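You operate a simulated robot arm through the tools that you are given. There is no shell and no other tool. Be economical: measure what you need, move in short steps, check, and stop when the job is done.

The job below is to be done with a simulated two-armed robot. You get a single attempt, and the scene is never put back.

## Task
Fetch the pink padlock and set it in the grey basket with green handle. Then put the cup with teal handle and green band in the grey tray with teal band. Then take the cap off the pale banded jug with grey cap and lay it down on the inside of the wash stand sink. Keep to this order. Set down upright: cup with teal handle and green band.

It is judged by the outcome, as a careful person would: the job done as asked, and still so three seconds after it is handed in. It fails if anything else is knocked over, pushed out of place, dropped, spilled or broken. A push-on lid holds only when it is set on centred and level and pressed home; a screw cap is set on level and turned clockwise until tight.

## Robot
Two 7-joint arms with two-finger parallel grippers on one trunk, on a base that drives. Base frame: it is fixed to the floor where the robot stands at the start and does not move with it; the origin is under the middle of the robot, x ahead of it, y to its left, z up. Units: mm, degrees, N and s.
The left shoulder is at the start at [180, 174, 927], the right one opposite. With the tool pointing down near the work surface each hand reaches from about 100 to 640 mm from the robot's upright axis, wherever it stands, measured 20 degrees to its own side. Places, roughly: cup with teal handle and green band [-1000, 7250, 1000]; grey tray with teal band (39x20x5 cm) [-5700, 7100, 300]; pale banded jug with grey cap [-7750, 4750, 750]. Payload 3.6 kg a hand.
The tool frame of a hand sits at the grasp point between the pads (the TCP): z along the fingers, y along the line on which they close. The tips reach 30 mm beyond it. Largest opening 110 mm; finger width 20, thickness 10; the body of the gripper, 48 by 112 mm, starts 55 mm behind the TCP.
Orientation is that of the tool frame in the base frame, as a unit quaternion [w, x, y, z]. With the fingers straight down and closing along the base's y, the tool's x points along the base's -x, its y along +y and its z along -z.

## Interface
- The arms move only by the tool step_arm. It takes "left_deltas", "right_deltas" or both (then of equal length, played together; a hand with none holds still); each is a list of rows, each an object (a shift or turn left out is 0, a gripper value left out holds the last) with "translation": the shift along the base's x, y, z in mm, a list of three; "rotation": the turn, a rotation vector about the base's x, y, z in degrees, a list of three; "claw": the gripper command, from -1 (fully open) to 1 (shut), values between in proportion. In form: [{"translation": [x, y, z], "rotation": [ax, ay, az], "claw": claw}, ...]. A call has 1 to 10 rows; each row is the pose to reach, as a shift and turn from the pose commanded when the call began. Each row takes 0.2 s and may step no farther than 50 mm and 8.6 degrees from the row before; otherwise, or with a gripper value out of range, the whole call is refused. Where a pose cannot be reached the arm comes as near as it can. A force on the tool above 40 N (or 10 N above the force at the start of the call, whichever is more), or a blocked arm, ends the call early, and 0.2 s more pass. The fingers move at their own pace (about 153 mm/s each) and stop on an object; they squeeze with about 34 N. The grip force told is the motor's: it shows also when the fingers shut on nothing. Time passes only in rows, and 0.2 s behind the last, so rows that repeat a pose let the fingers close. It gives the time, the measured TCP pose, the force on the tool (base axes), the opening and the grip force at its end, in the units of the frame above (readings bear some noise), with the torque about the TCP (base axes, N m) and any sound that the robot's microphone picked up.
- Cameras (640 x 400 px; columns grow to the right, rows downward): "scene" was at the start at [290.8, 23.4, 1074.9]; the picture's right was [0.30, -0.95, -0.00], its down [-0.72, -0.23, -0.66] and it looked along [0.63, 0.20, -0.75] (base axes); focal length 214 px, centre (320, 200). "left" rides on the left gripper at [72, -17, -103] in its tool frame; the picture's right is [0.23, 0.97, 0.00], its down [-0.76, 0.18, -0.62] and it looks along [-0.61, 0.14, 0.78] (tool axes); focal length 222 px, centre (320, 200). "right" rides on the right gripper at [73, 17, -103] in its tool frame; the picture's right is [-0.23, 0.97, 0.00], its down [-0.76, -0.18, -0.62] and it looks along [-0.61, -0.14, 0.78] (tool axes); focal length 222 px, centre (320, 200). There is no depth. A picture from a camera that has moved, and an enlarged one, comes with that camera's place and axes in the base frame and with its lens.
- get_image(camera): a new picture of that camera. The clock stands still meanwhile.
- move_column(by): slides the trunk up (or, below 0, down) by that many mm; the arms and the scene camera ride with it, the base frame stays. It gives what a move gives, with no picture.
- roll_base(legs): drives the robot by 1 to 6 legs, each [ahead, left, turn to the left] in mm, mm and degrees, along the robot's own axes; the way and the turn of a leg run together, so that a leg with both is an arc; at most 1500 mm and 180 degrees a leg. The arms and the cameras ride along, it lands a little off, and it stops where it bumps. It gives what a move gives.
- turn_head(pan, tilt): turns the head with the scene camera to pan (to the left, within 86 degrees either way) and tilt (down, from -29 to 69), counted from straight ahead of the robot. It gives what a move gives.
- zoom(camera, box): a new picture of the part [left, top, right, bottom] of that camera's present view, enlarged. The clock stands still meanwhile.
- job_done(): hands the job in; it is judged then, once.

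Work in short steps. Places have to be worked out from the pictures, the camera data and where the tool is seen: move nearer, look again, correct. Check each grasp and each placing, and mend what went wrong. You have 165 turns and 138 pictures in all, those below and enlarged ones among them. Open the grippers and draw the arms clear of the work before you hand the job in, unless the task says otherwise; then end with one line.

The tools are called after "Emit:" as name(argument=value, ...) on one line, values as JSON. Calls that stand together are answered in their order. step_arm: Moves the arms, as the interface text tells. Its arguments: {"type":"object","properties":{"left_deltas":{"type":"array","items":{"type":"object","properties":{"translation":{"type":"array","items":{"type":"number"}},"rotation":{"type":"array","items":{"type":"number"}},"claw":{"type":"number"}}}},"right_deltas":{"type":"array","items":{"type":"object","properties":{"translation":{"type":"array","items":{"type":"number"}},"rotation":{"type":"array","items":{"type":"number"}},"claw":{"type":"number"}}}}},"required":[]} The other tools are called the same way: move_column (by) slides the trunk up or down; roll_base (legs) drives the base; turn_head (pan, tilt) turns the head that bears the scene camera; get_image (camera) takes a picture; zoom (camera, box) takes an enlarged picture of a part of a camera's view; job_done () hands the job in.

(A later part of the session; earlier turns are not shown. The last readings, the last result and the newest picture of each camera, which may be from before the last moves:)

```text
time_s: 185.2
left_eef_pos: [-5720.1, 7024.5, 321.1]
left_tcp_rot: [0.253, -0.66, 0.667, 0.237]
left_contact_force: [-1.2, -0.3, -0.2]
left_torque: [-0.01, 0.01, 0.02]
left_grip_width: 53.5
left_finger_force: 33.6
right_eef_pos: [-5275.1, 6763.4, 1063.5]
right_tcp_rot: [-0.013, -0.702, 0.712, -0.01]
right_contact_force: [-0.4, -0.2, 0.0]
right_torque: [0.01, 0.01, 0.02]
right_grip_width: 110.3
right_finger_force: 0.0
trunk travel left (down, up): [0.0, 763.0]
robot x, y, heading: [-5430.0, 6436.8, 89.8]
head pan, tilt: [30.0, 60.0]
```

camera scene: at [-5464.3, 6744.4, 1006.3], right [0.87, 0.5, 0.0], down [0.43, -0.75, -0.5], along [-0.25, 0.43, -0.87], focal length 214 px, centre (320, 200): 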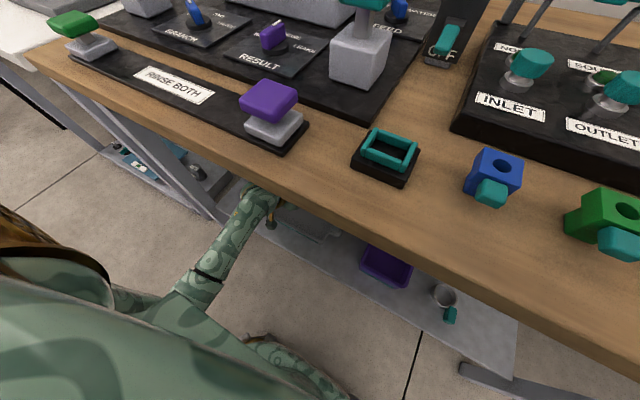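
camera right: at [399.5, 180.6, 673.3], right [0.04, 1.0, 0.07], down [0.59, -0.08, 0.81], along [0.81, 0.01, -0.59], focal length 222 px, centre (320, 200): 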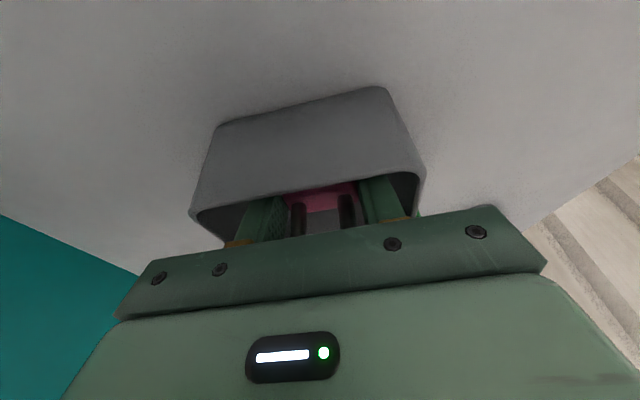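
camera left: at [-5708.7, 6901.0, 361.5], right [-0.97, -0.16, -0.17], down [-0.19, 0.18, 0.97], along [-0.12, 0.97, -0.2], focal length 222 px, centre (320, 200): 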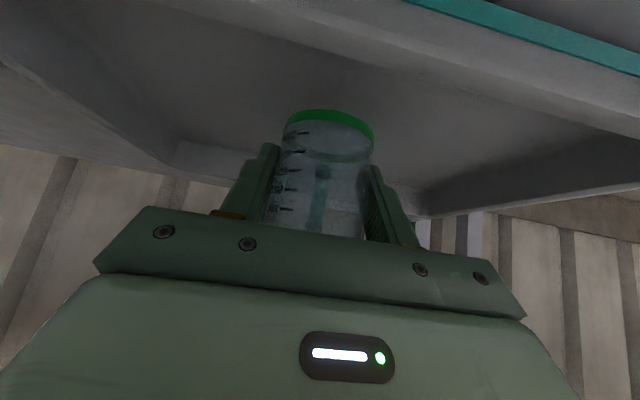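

Emit:
step_arm(left_deltas=[{"translation": [0, 0, -2]}, {"translation": [0, 0, -4]}, {"translation": [0, 0, -6]}])

Emit:
get_image(camera="left")

```text
time_s: 186.0
left_eef_pos: [-5720.8, 7022.8, 315.9]
left_tcp_rot: [0.253, -0.66, 0.667, 0.237]
left_contact_force: [0.3, -0.4, -0.3]
left_torque: [0.0, 0.01, 0.02]
left_grip_width: 53.5
left_finger_force: 34.1
right_eef_pos: [-5275.8, 6764.3, 1063.1]
right_tcp_rot: [-0.013, -0.702, 0.712, -0.009]
right_contact_force: [-0.6, 0.6, 0.1]
right_torque: [0.0, 0.01, 0.02]
right_grip_width: 109.9
right_finger_force: 0.1
trunk travel left (down, up): [0.0, 763.0]
robot x, y, heading: [-5425.9, 6437.4, 89.7]
head pan, tilt: [30.0, 60.0]
```

```text
51 pictures are left
camera left: at [-5707.5, 6901.1, 347.7], right [-0.97, -0.15, -0.17], down [-0.19, 0.18, 0.97], along [-0.12, 0.97, -0.2], focal length 222 px, centre (320, 200)
```

left: 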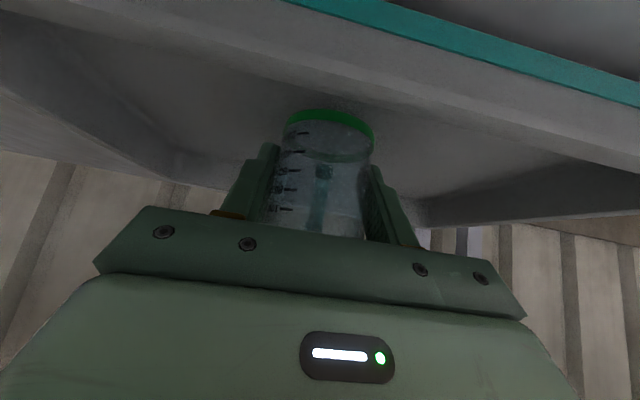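

Emit:
step_arm(left_deltas=[{"translation": [0, 0, -2]}, {"translation": [0, 0, -4]}, {"translation": [0, 0, -6]}, {"translation": [0, 0, -7]}])

```text
time_s: 187.0
left_eef_pos: [-5720.2, 7022.7, 310.1]
left_tcp_rot: [0.254, -0.659, 0.667, 0.237]
left_contact_force: [0.2, -0.1, -0.8]
left_torque: [0.01, -0.04, 0.01]
left_grip_width: 53.6
left_finger_force: 33.4
right_eef_pos: [-5275.0, 6763.7, 1063.6]
right_tcp_rot: [-0.014, -0.702, 0.712, -0.01]
right_contact_force: [-0.1, 0.2, 0.8]
right_torque: [-0.02, 0.0, 0.01]
right_grip_width: 110.1
right_finger_force: 0.1
trunk travel left (down, up): [0.0, 763.0]
robot x, y, heading: [-5433.7, 6438.7, 89.9]
head pan, tilt: [30.0, 60.0]
```

Emit:
step_arm(left_deltas=[{"translation": [0, 0, -2]}, {"translation": [0, 0, -4]}, {"translation": [0, 0, -6]}, {"translation": [0, 0, -7]}])

Emit:
zoom(camera="left", box=[200, 0, 520, 200])

```text
time_s: 188.0
left_eef_pos: [-5720.1, 7024.4, 306.8]
left_tcp_rot: [0.255, -0.66, 0.665, 0.24]
left_contact_force: [0.5, -3.2, 27.8]
left_torque: [0.02, -0.11, -0.13]
left_grip_width: 53.6
left_finger_force: 33.8
right_eef_pos: [-5274.5, 6761.6, 1064.3]
right_tcp_rot: [-0.013, -0.702, 0.712, -0.008]
right_contact_force: [0.4, -0.3, 0.4]
right_torque: [-0.02, -0.02, 0.0]
right_grip_width: 110.0
right_finger_force: 0.1
trunk travel left (down, up): [0.0, 763.0]
robot x, y, heading: [-5434.0, 6436.0, 89.9]
head pan, tilt: [30.0, 60.0]
```

```text
2.00 times, centred on (360, 100) of left
camera zoom: at [-5707.1, 6902.8, 336.8], right [-0.97, -0.15, -0.17], down [-0.19, 0.17, 0.97], along [-0.12, 0.97, -0.19], focal length 444 px, centre (240, 400)
```

zoom: 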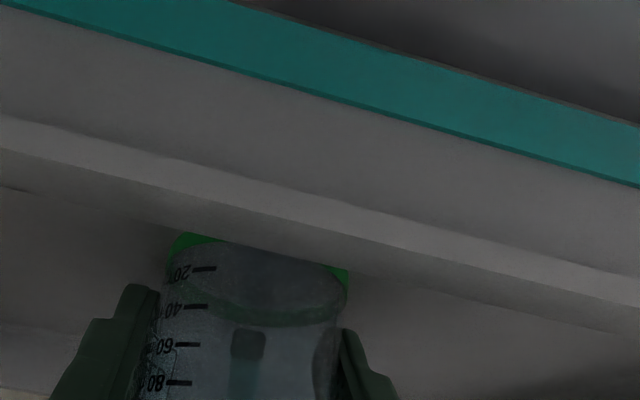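

27.8 N straight up with almost no torque means the cup is standing on the tray floor. I relieve 2 mm and open gradually.

Emit:
step_arm(left_deltas=[{"translation": [0, 0, 2]}, {"translation": [0, 0, 3], "claw": 0.3}, {"translation": [0, 0, 3], "claw": 0.0}, {"translation": [0, 0, 3], "claw": -0.3}, {"translation": [0, 0, 3], "claw": -0.6}, {"translation": [0, 0, 3], "claw": -0.6}])

Emit:
get_image(camera="left")

```text
time_s: 189.4
left_eef_pos: [-5719.3, 7023.5, 305.2]
left_tcp_rot: [0.254, -0.659, 0.667, 0.236]
left_contact_force: [0.1, -0.8, 0.0]
left_torque: [0.02, -0.02, -0.03]
left_grip_width: 87.8
left_finger_force: 0.0
right_eef_pos: [-5276.0, 6763.9, 1062.3]
right_tcp_rot: [-0.014, -0.702, 0.712, -0.01]
right_contact_force: [0.5, 0.3, -0.2]
right_torque: [0.02, 0.02, -0.02]
right_grip_width: 109.9
right_finger_force: 0.1
trunk travel left (down, up): [0.0, 763.0]
robot x, y, heading: [-5432.5, 6436.7, 89.6]
head pan, tilt: [30.0, 60.0]
```

```text
49 pictures are left
camera left: at [-5706.7, 6901.5, 337.0], right [-0.97, -0.16, -0.17], down [-0.19, 0.18, 0.97], along [-0.12, 0.97, -0.2], focal length 222 px, centre (320, 200)
```

left: 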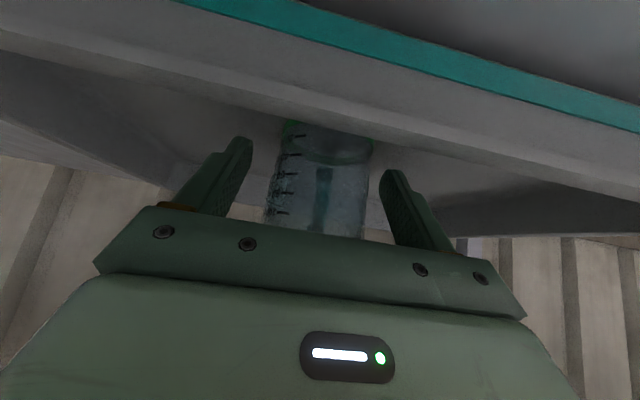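

The cup stands free. I retreat along the tool axis, up and back.

Emit:
step_arm(left_deltas=[{"translation": [0, -13, 15]}, {"translation": [0, -29, 34]}, {"translation": [0, -45, 53]}, {"translation": [0, -65, 76]}, {"translation": [0, -85, 98]}, {"translation": [0, -110, 110]}, {"translation": [0, -150, 115]}])

Emit:
get_image(camera="left")

```text
time_s: 191.0
left_eef_pos: [-5720.1, 6873.7, 423.3]
left_tcp_rot: [0.253, -0.66, 0.667, 0.237]
left_contact_force: [-0.2, 0.3, 0.5]
left_torque: [-0.03, 0.0, -0.01]
left_grip_width: 88.0
left_finger_force: 0.1
right_eef_pos: [-5274.2, 6763.7, 1063.9]
right_tcp_rot: [-0.013, -0.702, 0.712, -0.009]
right_contact_force: [-0.9, 0.4, -0.5]
right_torque: [0.02, -0.01, 0.02]
right_grip_width: 110.0
right_finger_force: 0.1
trunk travel left (down, up): [0.0, 763.0]
robot x, y, heading: [-5430.8, 6437.5, 89.7]
head pan, tilt: [30.0, 60.0]
```

```text
48 pictures are left
camera left: at [-5707.0, 6750.9, 454.9], right [-0.97, -0.15, -0.17], down [-0.19, 0.18, 0.97], along [-0.12, 0.97, -0.2], focal length 222 px, centre (320, 200)
```

left: 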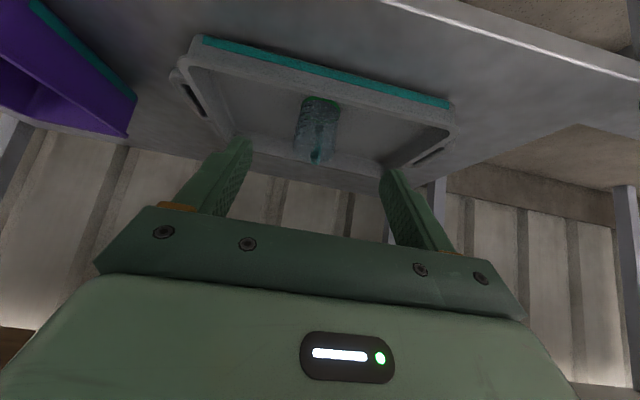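

The cup stands upright in the tray. I back out, then raise the arm and trunk.

Emit:
roll_base(legs=[[-400, 0, 0]])

Emit:
step_arm(left_deltas=[{"translation": [0, 0, 40], "rotation": [-4, 0, 0], "claw": -1}, {"translation": [0, 0, 80], "rotation": [-8, 0, 0]}, {"translation": [0, 0, 120], "rotation": [-12, 0, 0]}, {"translation": [0, 0, 160], "rotation": [-16, 0, 0]}, {"translation": [0, 0, 200], "rotation": [-20, 0, 0]}, {"translation": [0, 0, 240], "rotation": [-24, 0, 0]}, {"translation": [0, 0, 280], "rotation": [-28, 0, 0]}, {"translation": [0, 0, 320], "rotation": [-32, 0, 0]}, {"translation": [0, 0, 350], "rotation": [-36, 0, 0]}, {"translation": [0, 0, 380], "rotation": [-40, 0, 0]}])

Emit:
move_column(by=300)

Emit:
roll_base(legs=[[0, 0, 90]])

Emit:
turn_head(pan=25, tilt=20)

Emit:
get_image(camera="scene")

```text
time_s: 193.5
left_eef_pos: [-5723.4, 6471.5, 423.6]
left_tcp_rot: [0.253, -0.661, 0.665, 0.238]
left_contact_force: [-0.3, 0.1, 0.7]
left_torque: [-0.02, -0.01, 0.02]
left_grip_width: 87.9
left_finger_force: 0.1
right_eef_pos: [-5278.5, 6363.1, 1063.3]
right_tcp_rot: [-0.013, -0.703, 0.711, -0.008]
right_contact_force: [-0.6, 0.2, 0.5]
right_torque: [0.02, -0.01, -0.01]
right_grip_width: 110.0
right_finger_force: 0.0
trunk travel left (down, up): [0.0, 763.0]
robot x, y, heading: [-5434.1, 6036.9, 90.1]
head pan, tilt: [30.0, 60.0]
```

```text
time_s: 195.7
left_eef_pos: [-5721.3, 6467.0, 805.0]
left_tcp_rot: [-0.012, 0.708, -0.706, 0.006]
left_contact_force: [0.9, -0.9, 0.1]
left_torque: [0.02, 0.01, -0.02]
left_grip_width: 109.9
left_finger_force: 0.0
left hand out of reach, approached as far as the arm can: row 3, 4, 5, 6, 7, 8, 9
right_eef_pos: [-5277.4, 6364.1, 1064.1]
right_tcp_rot: [-0.013, -0.704, 0.71, -0.009]
right_contact_force: [0.7, 0.8, 0.3]
right_torque: [0.01, 0.03, 0.0]
right_grip_width: 110.1
right_finger_force: 0.0
trunk travel left (down, up): [0.0, 763.0]
robot x, y, heading: [-5431.1, 6035.5, 89.9]
head pan, tilt: [30.0, 60.0]
```

```text
time_s: 198.7
left_eef_pos: [-5723.2, 6472.1, 1102.2]
left_tcp_rot: [-0.012, 0.708, -0.706, 0.006]
left_contact_force: [0.4, -0.5, 0.4]
left_torque: [-0.01, 0.02, -0.02]
left_grip_width: 110.1
left_finger_force: 0.0
right_eef_pos: [-5278.5, 6363.7, 1363.3]
right_tcp_rot: [-0.014, -0.703, 0.711, -0.01]
right_contact_force: [0.3, -0.6, 0.0]
right_torque: [-0.01, 0.01, -0.01]
right_grip_width: 110.3
right_finger_force: 0.2
trunk travel left (down, up): [-300.0, 463.0]
robot x, y, heading: [-5430.2, 6038.1, 90.1]
head pan, tilt: [30.0, 60.0]
```

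```text
time_s: 202.9
left_eef_pos: [-5860.0, 5735.0, 1103.6]
left_tcp_rot: [-0.012, 1.0, 0.012, -0.005]
left_contact_force: [-0.4, 0.1, 1.4]
left_torque: [-0.01, -0.04, 0.02]
left_grip_width: 109.9
left_finger_force: 0.0
right_eef_pos: [-5762.6, 6183.1, 1363.4]
right_tcp_rot: [0.003, 1.0, 0.007, 0.016]
right_contact_force: [0.0, 0.6, 0.2]
right_torque: [0.02, 0.0, 0.01]
right_grip_width: 110.0
right_finger_force: 0.2
trunk travel left (down, up): [-300.0, 463.0]
robot x, y, heading: [-5433.3, 6035.2, -178.6]
head pan, tilt: [30.0, 60.0]
```

```text
time_s: 204.0
left_eef_pos: [-5860.6, 5734.2, 1102.2]
left_tcp_rot: [-0.012, 1.0, 0.013, -0.005]
left_contact_force: [-0.5, 0.6, -0.2]
left_torque: [0.02, -0.02, 0.0]
left_grip_width: 110.0
left_finger_force: 0.0
right_eef_pos: [-5763.0, 6183.4, 1363.2]
right_tcp_rot: [0.003, 1.0, 0.007, 0.015]
right_contact_force: [-0.3, -0.2, 0.5]
right_torque: [0.0, 0.02, -0.03]
right_grip_width: 110.2
right_finger_force: 0.0
trunk travel left (down, up): [-300.0, 463.0]
robot x, y, heading: [-5429.1, 6037.1, -178.6]
head pan, tilt: [25.0, 20.0]
```

```text
47 pictures are left
camera scene: at [-5596.0, 5992.6, 1382.2], right [-0.44, 0.9, 0.0], down [0.31, 0.15, -0.94], along [-0.84, -0.42, -0.34], focal length 214 px, centre (320, 200)
```

scene: 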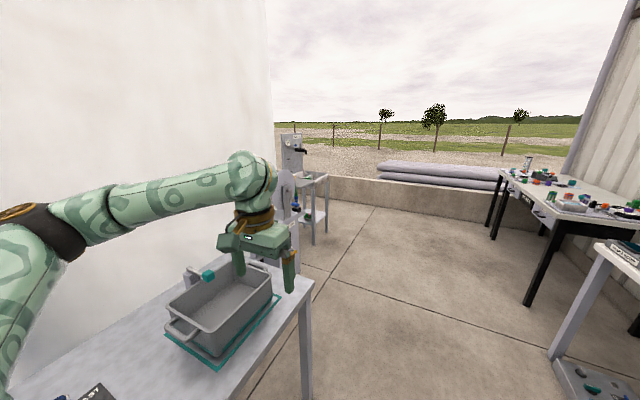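

The wash stand with the jug is ahead to the left, past the grey table. I drive along y ≈ 6150 to x ≈ -6700, then look towards it.

Emit:
roll_base(legs=[[200, -140, -1.4], [1050, 0, 0], [0, 0, 45]])

Emit:
turn_head(pan=0, tilt=30)

Emit:
get_image(camera="scene")

```text
time_s: 213.1
left_eef_pos: [-6813.7, 5620.2, 1102.3]
left_tcp_rot: [-0.008, 0.914, 0.406, -0.01]
left_contact_force: [-0.4, 1.1, 0.2]
left_torque: [0.01, 0.02, 0.0]
left_grip_width: 110.1
left_finger_force: 0.1
right_eef_pos: [-7071.1, 5999.7, 1364.3]
right_tcp_rot: [-0.005, 0.916, 0.4, 0.016]
right_contact_force: [-0.2, 0.3, 1.0]
right_torque: [-0.02, -0.01, -0.02]
right_grip_width: 109.8
right_finger_force: 0.0
trunk travel left (down, up): [-300.0, 463.0]
robot x, y, heading: [-6738.1, 6140.6, -132.1]
head pan, tilt: [25.0, 20.0]
```

```text
time_s: 214.0
left_eef_pos: [-6814.3, 5619.6, 1102.5]
left_tcp_rot: [-0.009, 0.914, 0.406, -0.01]
left_contact_force: [-0.1, 0.3, 0.0]
left_torque: [0.0, 0.0, 0.03]
left_grip_width: 110.2
left_finger_force: 0.0
right_eef_pos: [-7071.8, 6000.5, 1362.7]
right_tcp_rot: [-0.004, 0.916, 0.4, 0.015]
right_contact_force: [0.7, -0.3, 0.1]
right_torque: [-0.01, -0.02, 0.01]
right_grip_width: 110.0
right_finger_force: 0.1
trunk travel left (down, up): [-300.0, 463.0]
robot x, y, heading: [-6738.5, 6138.3, -132.4]
head pan, tilt: [0.0, 30.0]
```

```text
46 pictures are left
camera scene: at [-6851.7, 6012.6, 1366.2], right [-0.74, 0.67, 0.0], down [0.34, 0.37, -0.87], along [-0.58, -0.64, -0.5], focal length 214 px, centre (320, 200)
```

scene: 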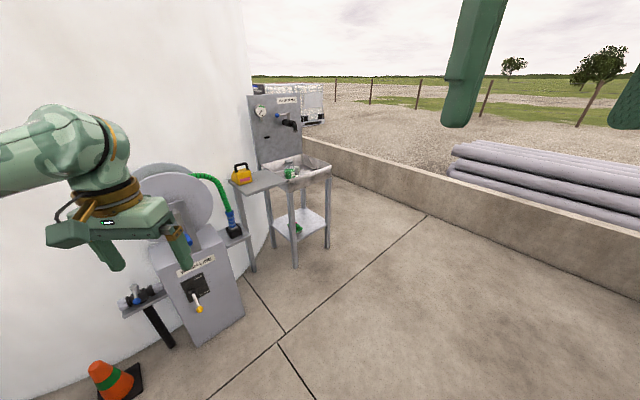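

Emit:
zoom(camera="scene", box=[220, 80, 380, 280])

```text
2.00 times, centred on (300, 180) of scene
camera zoom: at [-6851.7, 6012.6, 1366.2], right [-0.74, 0.67, 0.0], down [0.34, 0.37, -0.87], along [-0.58, -0.64, -0.5], focal length 429 px, centre (360, 240)
```

zoom: 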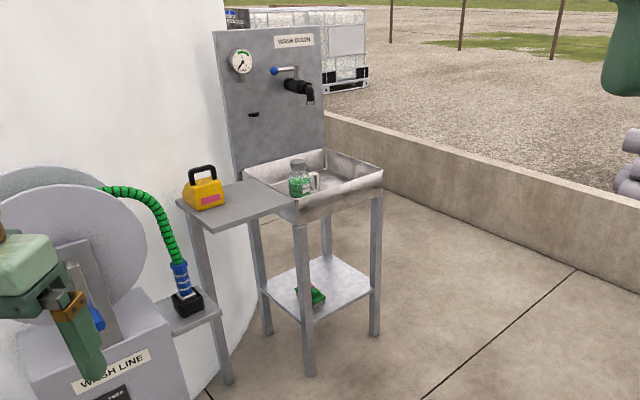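

The sink faces +y, with its front legs at y ≈ 4950, x -7520 to -7900, and the jug near its left front. I turn to face -y and drive to about (-7650, 5600).

Emit:
roll_base(legs=[[0, 0, 42.4], [200, -900, 0], [330, 0, 0]])

Emit:
turn_head(pan=0, tilt=40)

Emit:
get_image(camera="scene")

```text
time_s: 222.4
left_eef_pos: [-7308.2, 5159.7, 1101.6]
left_tcp_rot: [-0.004, 0.706, 0.708, -0.012]
left_contact_force: [0.6, -0.1, -0.2]
left_torque: [-0.02, -0.01, -0.02]
left_grip_width: 110.0
left_finger_force: 0.1
right_eef_pos: [-7754.4, 5267.4, 1362.5]
right_tcp_rot: [-0.009, 0.711, 0.703, 0.014]
right_contact_force: [-0.4, -0.1, -0.1]
right_torque: [0.02, 0.04, 0.03]
right_grip_width: 109.8
right_finger_force: 0.1
trunk travel left (down, up): [-300.0, 463.0]
robot x, y, heading: [-7603.5, 5597.7, -90.2]
head pan, tilt: [0.0, 30.0]
```

```text
time_s: 223.2
left_eef_pos: [-7309.4, 5161.5, 1102.5]
left_tcp_rot: [-0.004, 0.706, 0.708, -0.012]
left_contact_force: [0.3, -0.1, 0.1]
left_torque: [-0.01, 0.05, 0.03]
left_grip_width: 109.8
left_finger_force: 0.1
right_eef_pos: [-7753.8, 5269.0, 1362.8]
right_tcp_rot: [-0.009, 0.711, 0.703, 0.013]
right_contact_force: [0.5, -0.5, -0.1]
right_torque: [-0.02, 0.01, 0.0]
right_grip_width: 110.0
right_finger_force: 0.1
trunk travel left (down, up): [-300.0, 463.0]
robot x, y, heading: [-7596.3, 5597.0, -90.0]
head pan, tilt: [0.0, 40.0]
```

```text
44 pictures are left
camera scene: at [-7601.5, 5432.2, 1350.9], right [-1.0, 0.0, 0.0], down [0.0, 0.64, -0.77], along [0.0, -0.77, -0.64], focal length 214 px, centre (320, 200)
```

scene: 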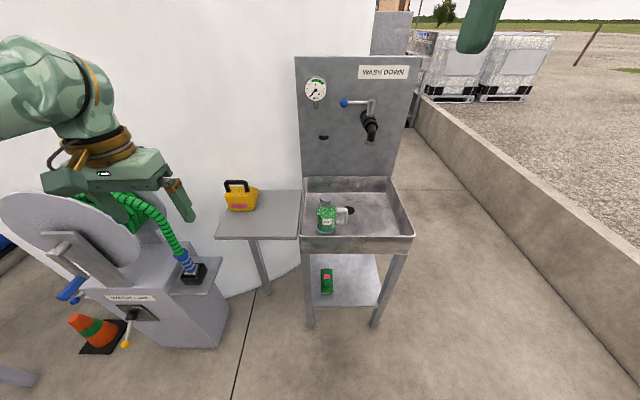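

Emit:
zoom(camera="scene", box=[280, 160, 440, 260])

```text
4.00 times, centred on (360, 210) of scene
camera zoom: at [-7601.5, 5432.2, 1350.9], right [-1.0, 0.0, 0.0], down [0.0, 0.64, -0.77], along [0.0, -0.77, -0.64], focal length 858 px, centre (160, 160)
```

zoom: 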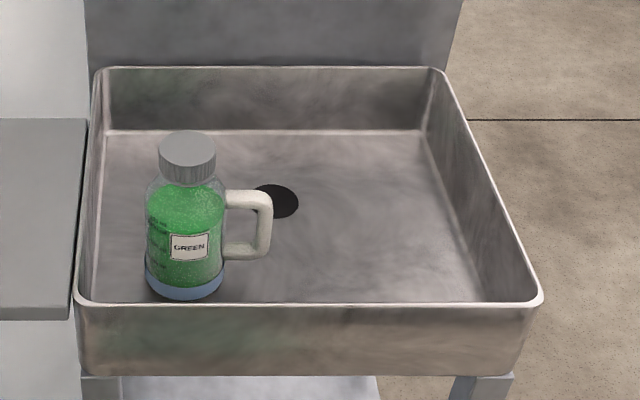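

The jug with the grey cap stands in the sink near (-7626, 4851). The sink floor is ~706, the rim ~795, the cap top ~879, and the jug's handle points to -x. I plan to hold the handle with the right hand tilted inward and unscrew the cap with the left hand from above. First I move closer.

Emit:
roll_base(legs=[[210, -60, 0]])

Emit:
step_arm(right_deltas=[{"translation": [-10, 0, -35], "rotation": [0, 0, 8.5]}, {"translation": [-20, 0, -70], "rotation": [0, 0, 17]}, {"translation": [-30, 0, -105], "rotation": [0, 0, 25.5]}, {"translation": [-40, 0, -140], "rotation": [0, 0, 34]}, {"translation": [-50, 0, -175], "rotation": [0, 0, 42.5]}, {"translation": [-60, 0, -210], "rotation": [0, 0, 51]}, {"translation": [-60, 0, -245], "rotation": [0, 0, 59.5]}, {"translation": [-60, 0, -280], "rotation": [0, 0, 68]}, {"translation": [-60, 0, -300], "rotation": [0, 0, 76.5]}, {"translation": [-60, 0, -310], "rotation": [0, 0, 85]}])

Emit:
turn_head(pan=0, tilt=50)

Emit:
get_image(camera="scene")

```text
time_s: 224.8
left_eef_pos: [-7369.8, 4951.6, 1102.2]
left_tcp_rot: [-0.004, 0.707, 0.707, -0.012]
left_contact_force: [-0.6, 0.5, -0.1]
left_torque: [0.02, -0.01, 0.03]
left_grip_width: 109.8
left_finger_force: 0.0
right_eef_pos: [-7814.2, 5059.4, 1362.3]
right_tcp_rot: [-0.01, 0.711, 0.703, 0.013]
right_contact_force: [-0.5, 0.4, -0.5]
right_torque: [0.04, 0.0, 0.03]
right_grip_width: 110.1
right_finger_force: 0.1
trunk travel left (down, up): [-300.0, 463.0]
robot x, y, heading: [-7661.2, 5388.7, -90.0]
head pan, tilt: [0.0, 40.0]
```

```text
time_s: 227.0
left_eef_pos: [-7368.2, 4953.9, 1102.4]
left_tcp_rot: [-0.005, 0.706, 0.708, -0.012]
left_contact_force: [-0.1, 0.1, 0.8]
left_torque: [0.05, 0.02, 0.0]
left_grip_width: 110.1
left_finger_force: 0.0
right_eef_pos: [-7828.5, 5078.1, 960.3]
right_tcp_rot: [-0.022, 0.088, 0.996, -0.017]
right_contact_force: [-0.7, -0.1, 0.3]
right_torque: [0.01, 0.08, 0.01]
right_grip_width: 109.9
right_finger_force: 0.0
right hand out of reach, approached as far as the arm can: row 2, 3, 4, 5, 6, 7, 8, 9, 10
trunk travel left (down, up): [-300.0, 463.0]
robot x, y, heading: [-7659.2, 5388.5, -89.9]
head pan, tilt: [0.0, 40.0]
```

```text
time_s: 227.8
left_eef_pos: [-7369.7, 4953.4, 1102.9]
left_tcp_rot: [-0.005, 0.706, 0.708, -0.012]
left_contact_force: [0.1, -0.6, 0.0]
left_torque: [0.01, -0.03, -0.02]
left_grip_width: 109.9
left_finger_force: 0.2
right_eef_pos: [-7829.3, 5078.2, 960.7]
right_tcp_rot: [-0.02, 0.088, 0.996, -0.017]
right_contact_force: [0.5, 0.0, 0.0]
right_torque: [0.03, -0.04, 0.03]
right_grip_width: 110.0
right_finger_force: 0.0
trunk travel left (down, up): [-300.0, 463.0]
robot x, y, heading: [-7661.5, 5387.5, -90.0]
head pan, tilt: [0.0, 50.0]
```

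```text
42 pictures are left
camera scene: at [-7662.1, 5231.3, 1336.7], right [-1.0, 0.0, 0.0], down [0.0, 0.77, -0.64], along [0.0, -0.64, -0.77], focal length 214 px, centre (320, 200)
```

scene: 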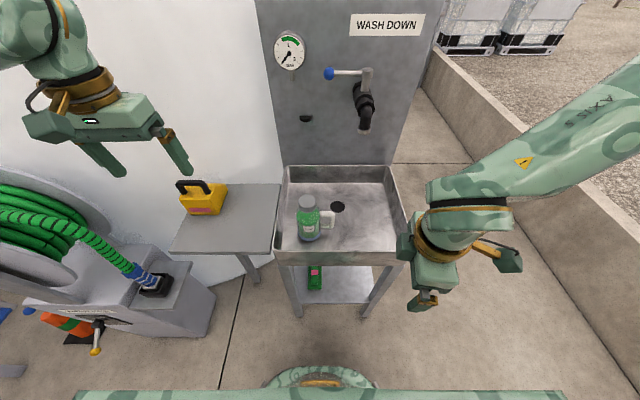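

The cap top is near (-7627, 4871, 895). I bring the left hand over the jug at about z 1030 to look with its camera.

Emit:
step_arm(left_deltas=[{"translation": [-43, -8, -8]}, {"translation": [-86, -16, -16]}, {"translation": [-129, -24, -24]}, {"translation": [-172, -32, -32]}, {"translation": [-215, -40, -50]}, {"translation": [-257, -50, -70]}, {"translation": [-257, -50, -70]}])

Emit:
get_image(camera="left")

Emit:
get_image(camera="right")

```text
time_s: 229.4
left_eef_pos: [-7625.4, 4903.8, 1033.1]
left_tcp_rot: [-0.005, 0.705, 0.709, -0.011]
left_contact_force: [0.0, 0.3, -0.3]
left_torque: [-0.03, -0.01, -0.01]
left_grip_width: 110.0
left_finger_force: 0.1
right_eef_pos: [-7828.9, 5078.6, 960.8]
right_tcp_rot: [-0.021, 0.087, 0.996, -0.016]
right_contact_force: [0.0, 0.0, -0.1]
right_torque: [0.01, 0.06, -0.02]
right_grip_width: 110.0
right_finger_force: 0.1
trunk travel left (down, up): [-300.0, 463.0]
robot x, y, heading: [-7660.7, 5388.1, -90.1]
head pan, tilt: [0.0, 50.0]
```

```text
41 pictures are left
camera left: at [-7641.0, 4978.6, 1135.7], right [0.97, 0.23, -0.03], down [0.2, -0.75, 0.63], along [0.12, -0.62, -0.78], focal length 222 px, centre (320, 200)
```

left: 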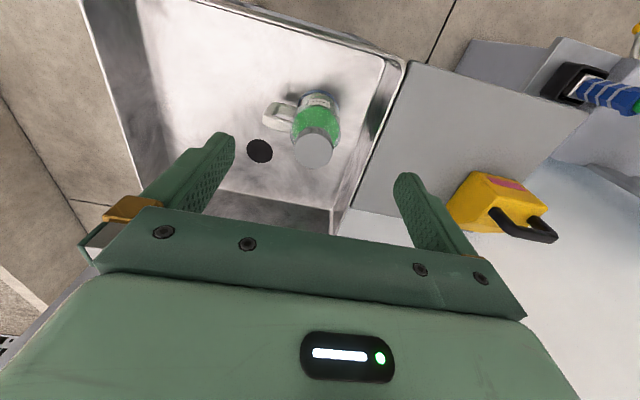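

```text
40 pictures are left
camera right: at [-7892.9, 5112.1, 1065.6], right [0.39, 0.92, -0.04], down [0.75, -0.29, 0.6], along [0.54, -0.27, -0.8], focal length 222 px, centre (320, 200)
```

right: 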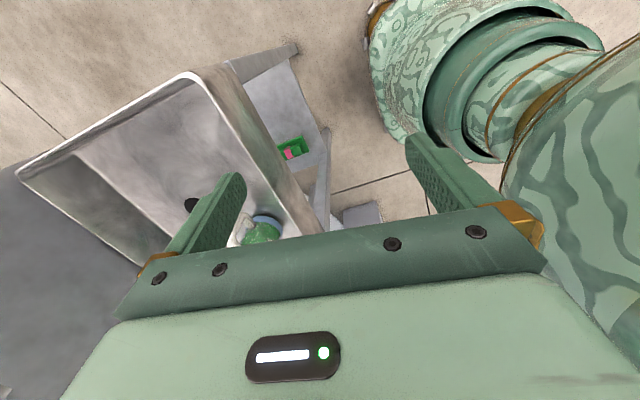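

The handle's outer bar is near (-7696, 4852), with z about 745–829. I tilt the right hand 40° inward, closing along y, and bring it to a stand-off beside the handle.

Emit:
step_arm(right_deltas=[{"translation": [10, -45, 0], "rotation": [-0.7, -8, 2]}, {"translation": [20, -90, 0], "rotation": [-1.4, -16, 4]}, {"translation": [30, -135, 0], "rotation": [-2.1, -24, 6]}, {"translation": [42, -180, -10], "rotation": [-2.8, -32, 8]}, {"translation": [54, -226, -25], "rotation": [-3.5, -40, 10]}, {"translation": [54, -226, -25], "rotation": [-3.5, -40, 10]}])

Emit:
get_image(camera="right")

Emit:
get_image(camera="scene")

```text
time_s: 230.8
left_eef_pos: [-7626.6, 4901.7, 1030.9]
left_tcp_rot: [-0.005, 0.706, 0.708, -0.011]
left_contact_force: [-0.6, 0.3, -1.4]
left_torque: [0.03, 0.0, -0.04]
left_grip_width: 110.0
left_finger_force: 0.0
right_eef_pos: [-7753.3, 4811.2, 920.8]
right_tcp_rot: [0.343, -0.009, 0.939, -0.014]
right_contact_force: [-1.0, -0.1, -0.2]
right_torque: [0.06, -0.04, -0.01]
right_grip_width: 109.8
right_finger_force: 0.1
right hand out of reach, approached as far as the arm can: row 1, 2, 3, 4, 5, 6
trunk travel left (down, up): [-300.0, 463.0]
robot x, y, heading: [-7659.2, 5385.9, -90.0]
head pan, tilt: [0.0, 50.0]
```

```text
39 pictures are left
camera right: at [-7875.7, 4830.1, 952.1], right [0.17, 0.98, 0.12], down [0.18, -0.15, 0.97], along [0.97, -0.14, -0.2], focal length 222 px, centre (320, 200)
```

right: 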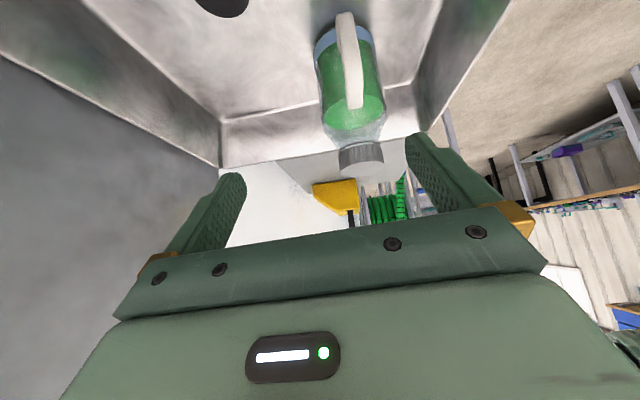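

```text
38 pictures are left
camera scene: at [-7662.3, 5227.8, 1336.3], right [-1.0, 0.0, 0.0], down [0.0, 0.77, -0.64], along [0.0, -0.64, -0.77], focal length 214 px, centre (320, 200)
```

scene: 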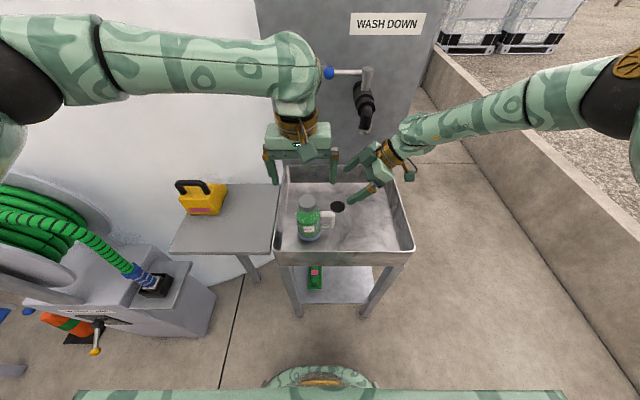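

The right camera fixes the handle bar at (-7696, 4849), z 739–836, and the cap at (-7627, 4850), z 847–876. I align in y, then slide in to straddle the bar.

Emit:
step_arm(right_deltas=[{"translation": [0, 20, -20]}, {"translation": [5, 38, -50]}, {"translation": [12, 38, -75]}, {"translation": [12, 38, -75]}])

Emit:
get_image(camera="right")

```text
time_s: 231.8
left_eef_pos: [-7625.4, 4904.1, 1031.9]
left_tcp_rot: [-0.005, 0.706, 0.708, -0.013]
left_contact_force: [0.8, 1.5, -0.3]
left_torque: [-0.02, 0.0, 0.05]
left_grip_width: 110.0
left_finger_force: 0.0
right_eef_pos: [-7742.6, 4843.7, 838.7]
right_tcp_rot: [0.335, 0.004, 0.942, -0.018]
right_contact_force: [0.4, 0.5, 0.3]
right_torque: [0.01, 0.03, -0.02]
right_grip_width: 109.9
right_finger_force: 0.0
right hand out of reach, approached as far as the arm can: row 1, 2, 3, 4
trunk travel left (down, up): [-300.0, 463.0]
robot x, y, heading: [-7661.4, 5387.7, -89.9]
head pan, tilt: [0.0, 50.0]
```

```text
37 pictures are left
camera right: at [-7864.2, 4864.6, 873.1], right [0.19, 0.97, 0.11], down [0.19, -0.15, 0.97], along [0.96, -0.17, -0.22], focal length 222 px, centre (320, 200)
```

right: 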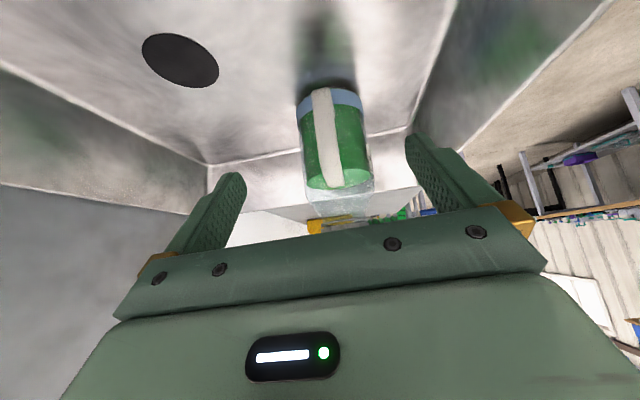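

The bar is centred between the fingers. I slide in to TCP (-7704, 4849, 800) and close on the handle.

Emit:
step_arm(right_deltas=[{"translation": [13, 3, -13]}, {"translation": [26, 5, -26]}, {"translation": [38, 5, -39]}, {"translation": [38, 5, -39]}])

Emit:
get_image(camera="right")

```text
time_s: 232.8
left_eef_pos: [-7626.3, 4904.6, 1032.7]
left_tcp_rot: [-0.005, 0.707, 0.707, -0.012]
left_contact_force: [0.5, -0.6, -0.3]
left_torque: [0.0, 0.02, -0.01]
left_grip_width: 110.0
left_finger_force: 0.0
right_eef_pos: [-7704.2, 4847.4, 800.8]
right_tcp_rot: [0.324, 0.004, 0.946, -0.017]
right_contact_force: [1.1, 0.0, -0.4]
right_torque: [0.0, -0.01, 0.0]
right_grip_width: 110.2
right_finger_force: 0.0
trunk travel left (down, up): [-300.0, 463.0]
robot x, y, heading: [-7659.6, 5390.3, -89.8]
head pan, tilt: [0.0, 50.0]
```

```text
36 pictures are left
camera right: at [-7825.2, 4868.5, 836.5], right [0.2, 0.97, 0.11], down [0.21, -0.15, 0.96], along [0.96, -0.17, -0.24], focal length 222 px, centre (320, 200)
```

right: 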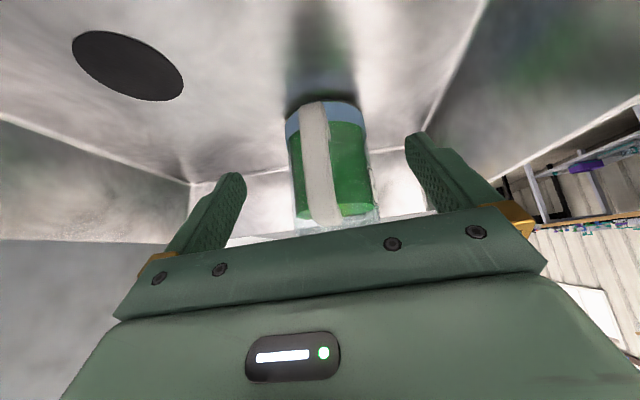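

Bar and TCP y agree within 1 mm. I close the right gripper gradually.

Emit:
step_arm(right_deltas=[{"claw": -0.4}, {"claw": 0.1}, {"claw": 0.4}, {"claw": 0.6}, {"claw": 0.8}, {"claw": 1}, {"claw": 1}])

Emit:
get_image(camera="right")

Emit:
get_image(camera="left")

```text
time_s: 234.4
left_eef_pos: [-7626.2, 4904.3, 1032.0]
left_tcp_rot: [-0.004, 0.706, 0.708, -0.012]
left_contact_force: [-0.5, -0.6, 0.3]
left_torque: [0.05, 0.02, 0.0]
left_grip_width: 110.2
left_finger_force: 0.0
right_eef_pos: [-7704.9, 4848.6, 799.9]
right_tcp_rot: [0.325, 0.004, 0.945, -0.017]
right_contact_force: [0.8, 1.8, 2.8]
right_torque: [0.32, -0.29, 0.08]
right_grip_width: 12.6
right_finger_force: 33.7
trunk travel left (down, up): [-300.0, 463.0]
robot x, y, heading: [-7663.1, 5390.9, -90.1]
head pan, tilt: [0.0, 50.0]
```

```text
35 pictures are left
camera right: at [-7825.0, 4868.7, 836.8], right [0.2, 0.97, 0.11], down [0.21, -0.15, 0.96], along [0.96, -0.17, -0.24], focal length 222 px, centre (320, 200)
```

right: 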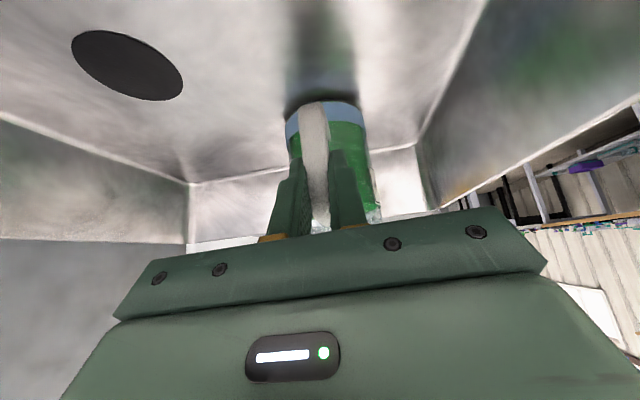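

```text
34 pictures are left
camera left: at [-7641.5, 4978.6, 1135.9], right [0.97, 0.23, -0.03], down [0.19, -0.75, 0.63], along [0.12, -0.61, -0.78], focal length 222 px, centre (320, 200)
```

left: 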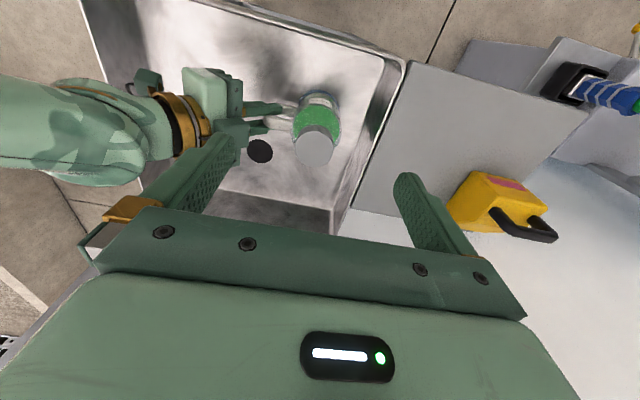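

The handle is held at 12.6 mm and the jug has not moved. Now I yaw the left hand -80° and bring it above the cap with the fingers at about 77 mm.

Emit:
step_arm(left_deltas=[{"translation": [0, -6, 0], "rotation": [0, 0, -8], "claw": -0.4}, {"translation": [0, -12, 0], "rotation": [0, 0, -16]}, {"translation": [0, -18, 0], "rotation": [0, 0, -24]}, {"translation": [0, -24, 0], "rotation": [0, 0, -32]}, {"translation": [0, -30, 0], "rotation": [0, 0, -40]}, {"translation": [0, -36, -10], "rotation": [0, 0, -48]}, {"translation": [0, -42, -25], "rotation": [0, 0, -56]}, {"translation": [0, -48, -40], "rotation": [0, 0, -64]}, {"translation": [0, -54, -55], "rotation": [0, 0, -72]}, {"translation": [0, -54, -70], "rotation": [0, 0, -80]}])

Emit:
get_image(camera="left")

Emit:
zoom(camera="scene", box=[230, 120, 430, 260])

```text
time_s: 236.6
left_eef_pos: [-7626.1, 4848.1, 962.9]
left_tcp_rot: [-0.012, 0.996, 0.087, -0.006]
left_contact_force: [0.4, 0.7, -0.2]
left_torque: [0.02, 0.0, -0.02]
left_grip_width: 77.0
left_finger_force: 0.1
right_eef_pos: [-7703.8, 4847.5, 799.9]
right_tcp_rot: [0.325, 0.003, 0.946, -0.018]
right_contact_force: [-0.1, 0.8, 3.4]
right_torque: [0.25, -0.38, -0.02]
right_grip_width: 12.2
right_finger_force: 34.5
trunk travel left (down, up): [-300.0, 463.0]
robot x, y, heading: [-7658.4, 5386.7, -90.0]
head pan, tilt: [0.0, 50.0]
```

```text
33 pictures are left
camera left: at [-7556.4, 4876.0, 1065.8], right [0.39, -0.92, -0.03], down [-0.71, -0.32, 0.63], along [-0.58, -0.23, -0.78], focal length 222 px, centre (320, 200)
```

left: 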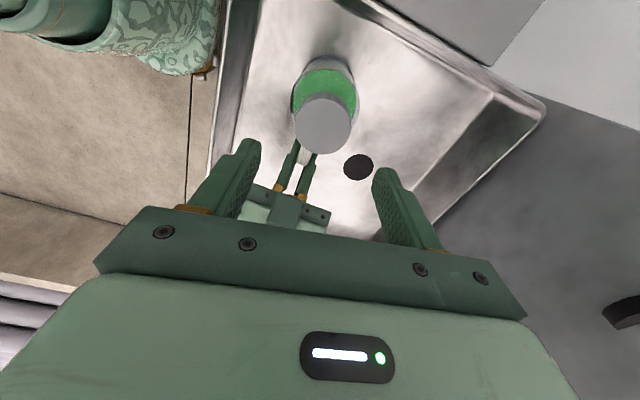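

```text
2.86 times, centred on (330, 190) of scene
camera zoom: at [-7661.9, 5231.2, 1336.7], right [-1.0, 0.0, 0.0], down [0.0, 0.77, -0.64], along [0.0, -0.64, -0.77], focal length 613 px, centre (291, 229)
```

zoom: 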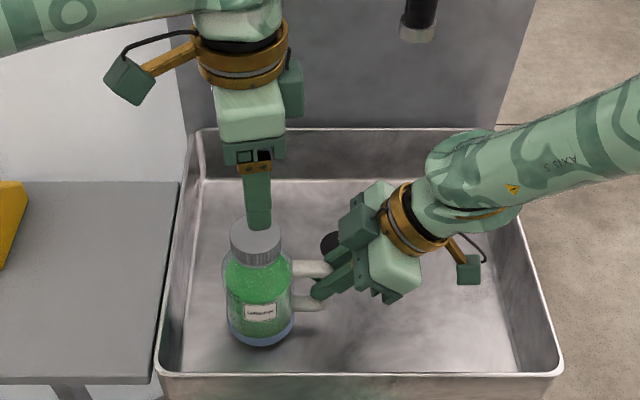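

The cap top centre is at about (-7624, 4850), z 865–876. I descend to TCP z ≈ 878, so the tips stay on the cap, and check.

Emit:
step_arm(left_deltas=[{"translation": [2, 2, -35]}, {"translation": [2, 2, -65]}, {"translation": [2, 2, -84]}, {"translation": [2, 2, -84]}])

Emit:
zoom(camera="left", box=[180, 60, 460, 235])

Emit:
zoom(camera="scene", box=[270, 150, 370, 240])

```text
time_s: 237.6
left_eef_pos: [-7623.1, 4852.7, 878.8]
left_tcp_rot: [-0.012, 0.996, 0.088, -0.007]
left_contact_force: [0.4, -0.1, -0.4]
left_torque: [-0.02, -0.01, 0.04]
left_grip_width: 77.1
left_finger_force: 0.0
right_eef_pos: [-7705.4, 4847.1, 802.7]
right_tcp_rot: [0.325, 0.004, 0.946, -0.017]
right_contact_force: [-0.8, 0.1, 3.6]
right_torque: [0.23, -0.24, 0.04]
right_grip_width: 12.1
right_finger_force: 34.0
trunk travel left (down, up): [-300.0, 463.0]
robot x, y, heading: [-7660.4, 5391.0, -90.1]
head pan, tilt: [0.0, 50.0]
```

```text
2.29 times, centred on (320, 148) of left
camera zoom: at [-7553.5, 4879.6, 983.1], right [0.39, -0.92, -0.03], down [-0.71, -0.32, 0.63], along [-0.58, -0.23, -0.78], focal length 508 px, centre (320, 320)
```

zoom: 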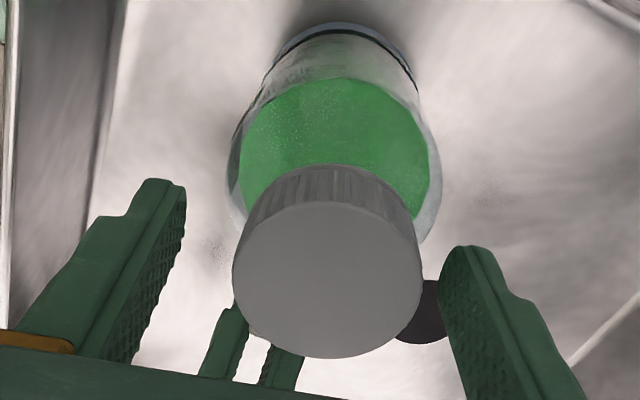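

```text
4.44 times, centred on (320, 195) of scene
camera zoom: at [-7662.0, 5231.3, 1336.7], right [-1.0, 0.0, 0.0], down [0.0, 0.77, -0.64], along [0.0, -0.64, -0.77], focal length 953 px, centre (320, 222)
```

zoom: 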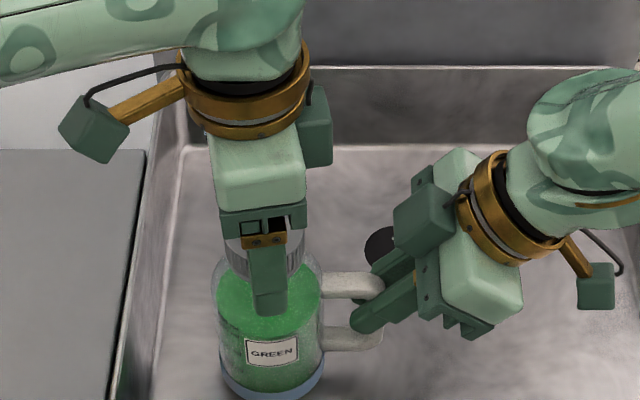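

The cap top is at (-7623, 4850, 872), and the tips at 849 span the cap side. I shift -2 mm in y and close on the cap.

Emit:
step_arm(left_deltas=[{"translation": [0, -2, 0], "claw": -0.1}, {"translation": [0, -2, 0], "claw": 0.05}, {"translation": [0, -2, 0], "claw": 0.3}, {"translation": [0, -2, 0], "claw": 1}, {"translation": [0, -2, 0], "claw": 1}])

Emit:
step_arm(left_deltas=[{"rotation": [0, 0, 8]}, {"rotation": [0, 0, 16]}, {"rotation": [0, 0, 24]}, {"rotation": [0, 0, 32]}, {"rotation": [0, 0, 40]}, {"rotation": [0, 0, 40]}])

Emit:
get_image(camera="left")

```text
time_s: 238.8
left_eef_pos: [-7622.4, 4849.8, 880.0]
left_tcp_rot: [-0.011, 0.996, 0.088, -0.006]
left_contact_force: [1.0, -5.3, 0.3]
left_torque: [-0.51, -0.14, 0.27]
left_grip_width: 50.5
left_finger_force: 34.0
right_eef_pos: [-7704.5, 4846.9, 800.3]
right_tcp_rot: [0.324, 0.004, 0.946, -0.017]
right_contact_force: [-2.8, 2.6, 5.5]
right_torque: [0.12, -0.41, 0.05]
right_grip_width: 12.3
right_finger_force: 34.0
trunk travel left (down, up): [-300.0, 463.0]
robot x, y, heading: [-7663.4, 5385.1, -90.1]
head pan, tilt: [0.0, 50.0]
```

```text
time_s: 240.2
left_eef_pos: [-7623.7, 4848.6, 879.2]
left_tcp_rot: [-0.007, 0.906, 0.424, -0.01]
left_contact_force: [8.7, 3.8, 14.5]
left_torque: [-0.08, -0.16, -0.01]
left_grip_width: 50.6
left_finger_force: 33.7
right_eef_pos: [-7705.2, 4848.6, 799.7]
right_tcp_rot: [0.325, 0.004, 0.946, -0.016]
right_contact_force: [-9.1, -1.9, -2.3]
right_torque: [0.59, 0.27, -0.11]
right_grip_width: 12.2
right_finger_force: 34.0
trunk travel left (down, up): [-300.0, 463.0]
robot x, y, heading: [-7658.0, 5389.5, -90.0]
head pan, tilt: [0.0, 50.0]
```

```text
29 pictures are left
camera left: at [-7589.3, 4915.8, 982.3], right [0.89, -0.45, -0.03], down [-0.34, -0.7, 0.63], along [-0.3, -0.55, -0.78], focal length 222 px, centre (320, 200)
```

left: 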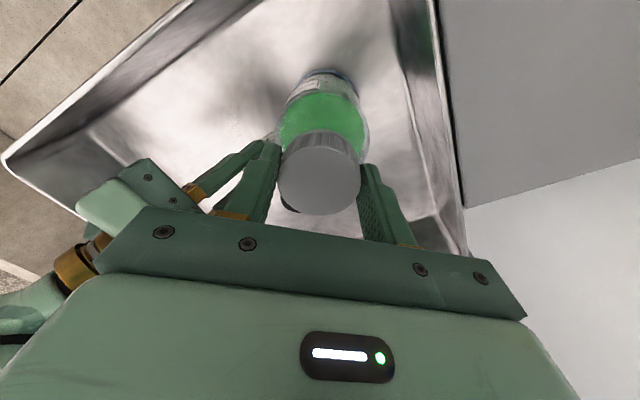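

Turning 40° left almost no torque, and the cap now pushes the hand up at 14 N, so it is unscrewing and rising. I continue with a small upward drift.

Emit:
step_arm(left_deltas=[{"translation": [0, 0, 1], "rotation": [0, 0, 8]}, {"translation": [0, 0, 1.3], "rotation": [0, 0, 16]}, {"translation": [0, 0, 1.6], "rotation": [0, 0, 24]}, {"translation": [0, 0, 2], "rotation": [0, 0, 32]}, {"translation": [0, 0, 2.3], "rotation": [0, 0, 40]}, {"translation": [0, 0, 2.6], "rotation": [0, 0, 48]}, {"translation": [0, 0, 3], "rotation": [0, 0, 56]}, {"translation": [0, 0, 3.3], "rotation": [0, 0, 64]}, {"translation": [0, 0, 3.6], "rotation": [0, 0, 72]}, {"translation": [0, 0, 4], "rotation": [0, 0, 80]}])

```text
time_s: 242.4
left_eef_pos: [-7625.4, 4848.4, 883.5]
left_tcp_rot: [-0.002, 0.42, 0.907, -0.011]
left_contact_force: [-13.1, 0.1, -13.0]
left_torque: [-0.34, 0.33, -0.02]
left_grip_width: 50.6
left_finger_force: 33.8
right_eef_pos: [-7702.9, 4846.2, 802.2]
right_tcp_rot: [0.326, 0.003, 0.945, -0.018]
right_contact_force: [13.3, 0.9, 7.4]
right_torque: [0.34, 0.08, 0.05]
right_grip_width: 12.3
right_finger_force: 34.2
trunk travel left (down, up): [-300.0, 463.0]
robot x, y, heading: [-7662.1, 5388.0, -90.1]
head pan, tilt: [0.0, 50.0]
```

120° done. The hand is now pulling slightly, so the threads still hold. I ease 1 mm down and turn another 40°, watching the reach.

Emit:
step_arm(left_deltas=[{"translation": [1, 0, -1.2], "rotation": [0, 0, 8]}, {"translation": [1, 0, -1.0], "rotation": [0, 0, 16]}, {"translation": [1, 0, -0.7], "rotation": [0, 0, 24]}, {"translation": [1, 0, -0.4], "rotation": [0, 0, 32]}, {"translation": [1, 0, 0], "rotation": [0, 0, 40]}, {"translation": [1, 0, 0.2], "rotation": [0, 0, 48]}])

```text
time_s: 243.8
left_eef_pos: [-7624.3, 4849.2, 882.6]
left_tcp_rot: [0.005, 0.015, 1.0, -0.012]
left_contact_force: [-23.4, 0.1, -14.8]
left_torque: [-0.14, 0.76, -0.03]
left_grip_width: 50.6
left_finger_force: 34.6
right_eef_pos: [-7703.7, 4846.5, 800.9]
right_tcp_rot: [0.326, 0.004, 0.945, -0.018]
right_contact_force: [21.7, -0.2, 14.7]
right_torque: [0.28, 0.06, -0.03]
right_grip_width: 12.4
right_finger_force: 34.0
trunk travel left (down, up): [-300.0, 463.0]
robot x, y, heading: [-7661.8, 5388.4, -90.0]
head pan, tilt: [0.0, 50.0]
```

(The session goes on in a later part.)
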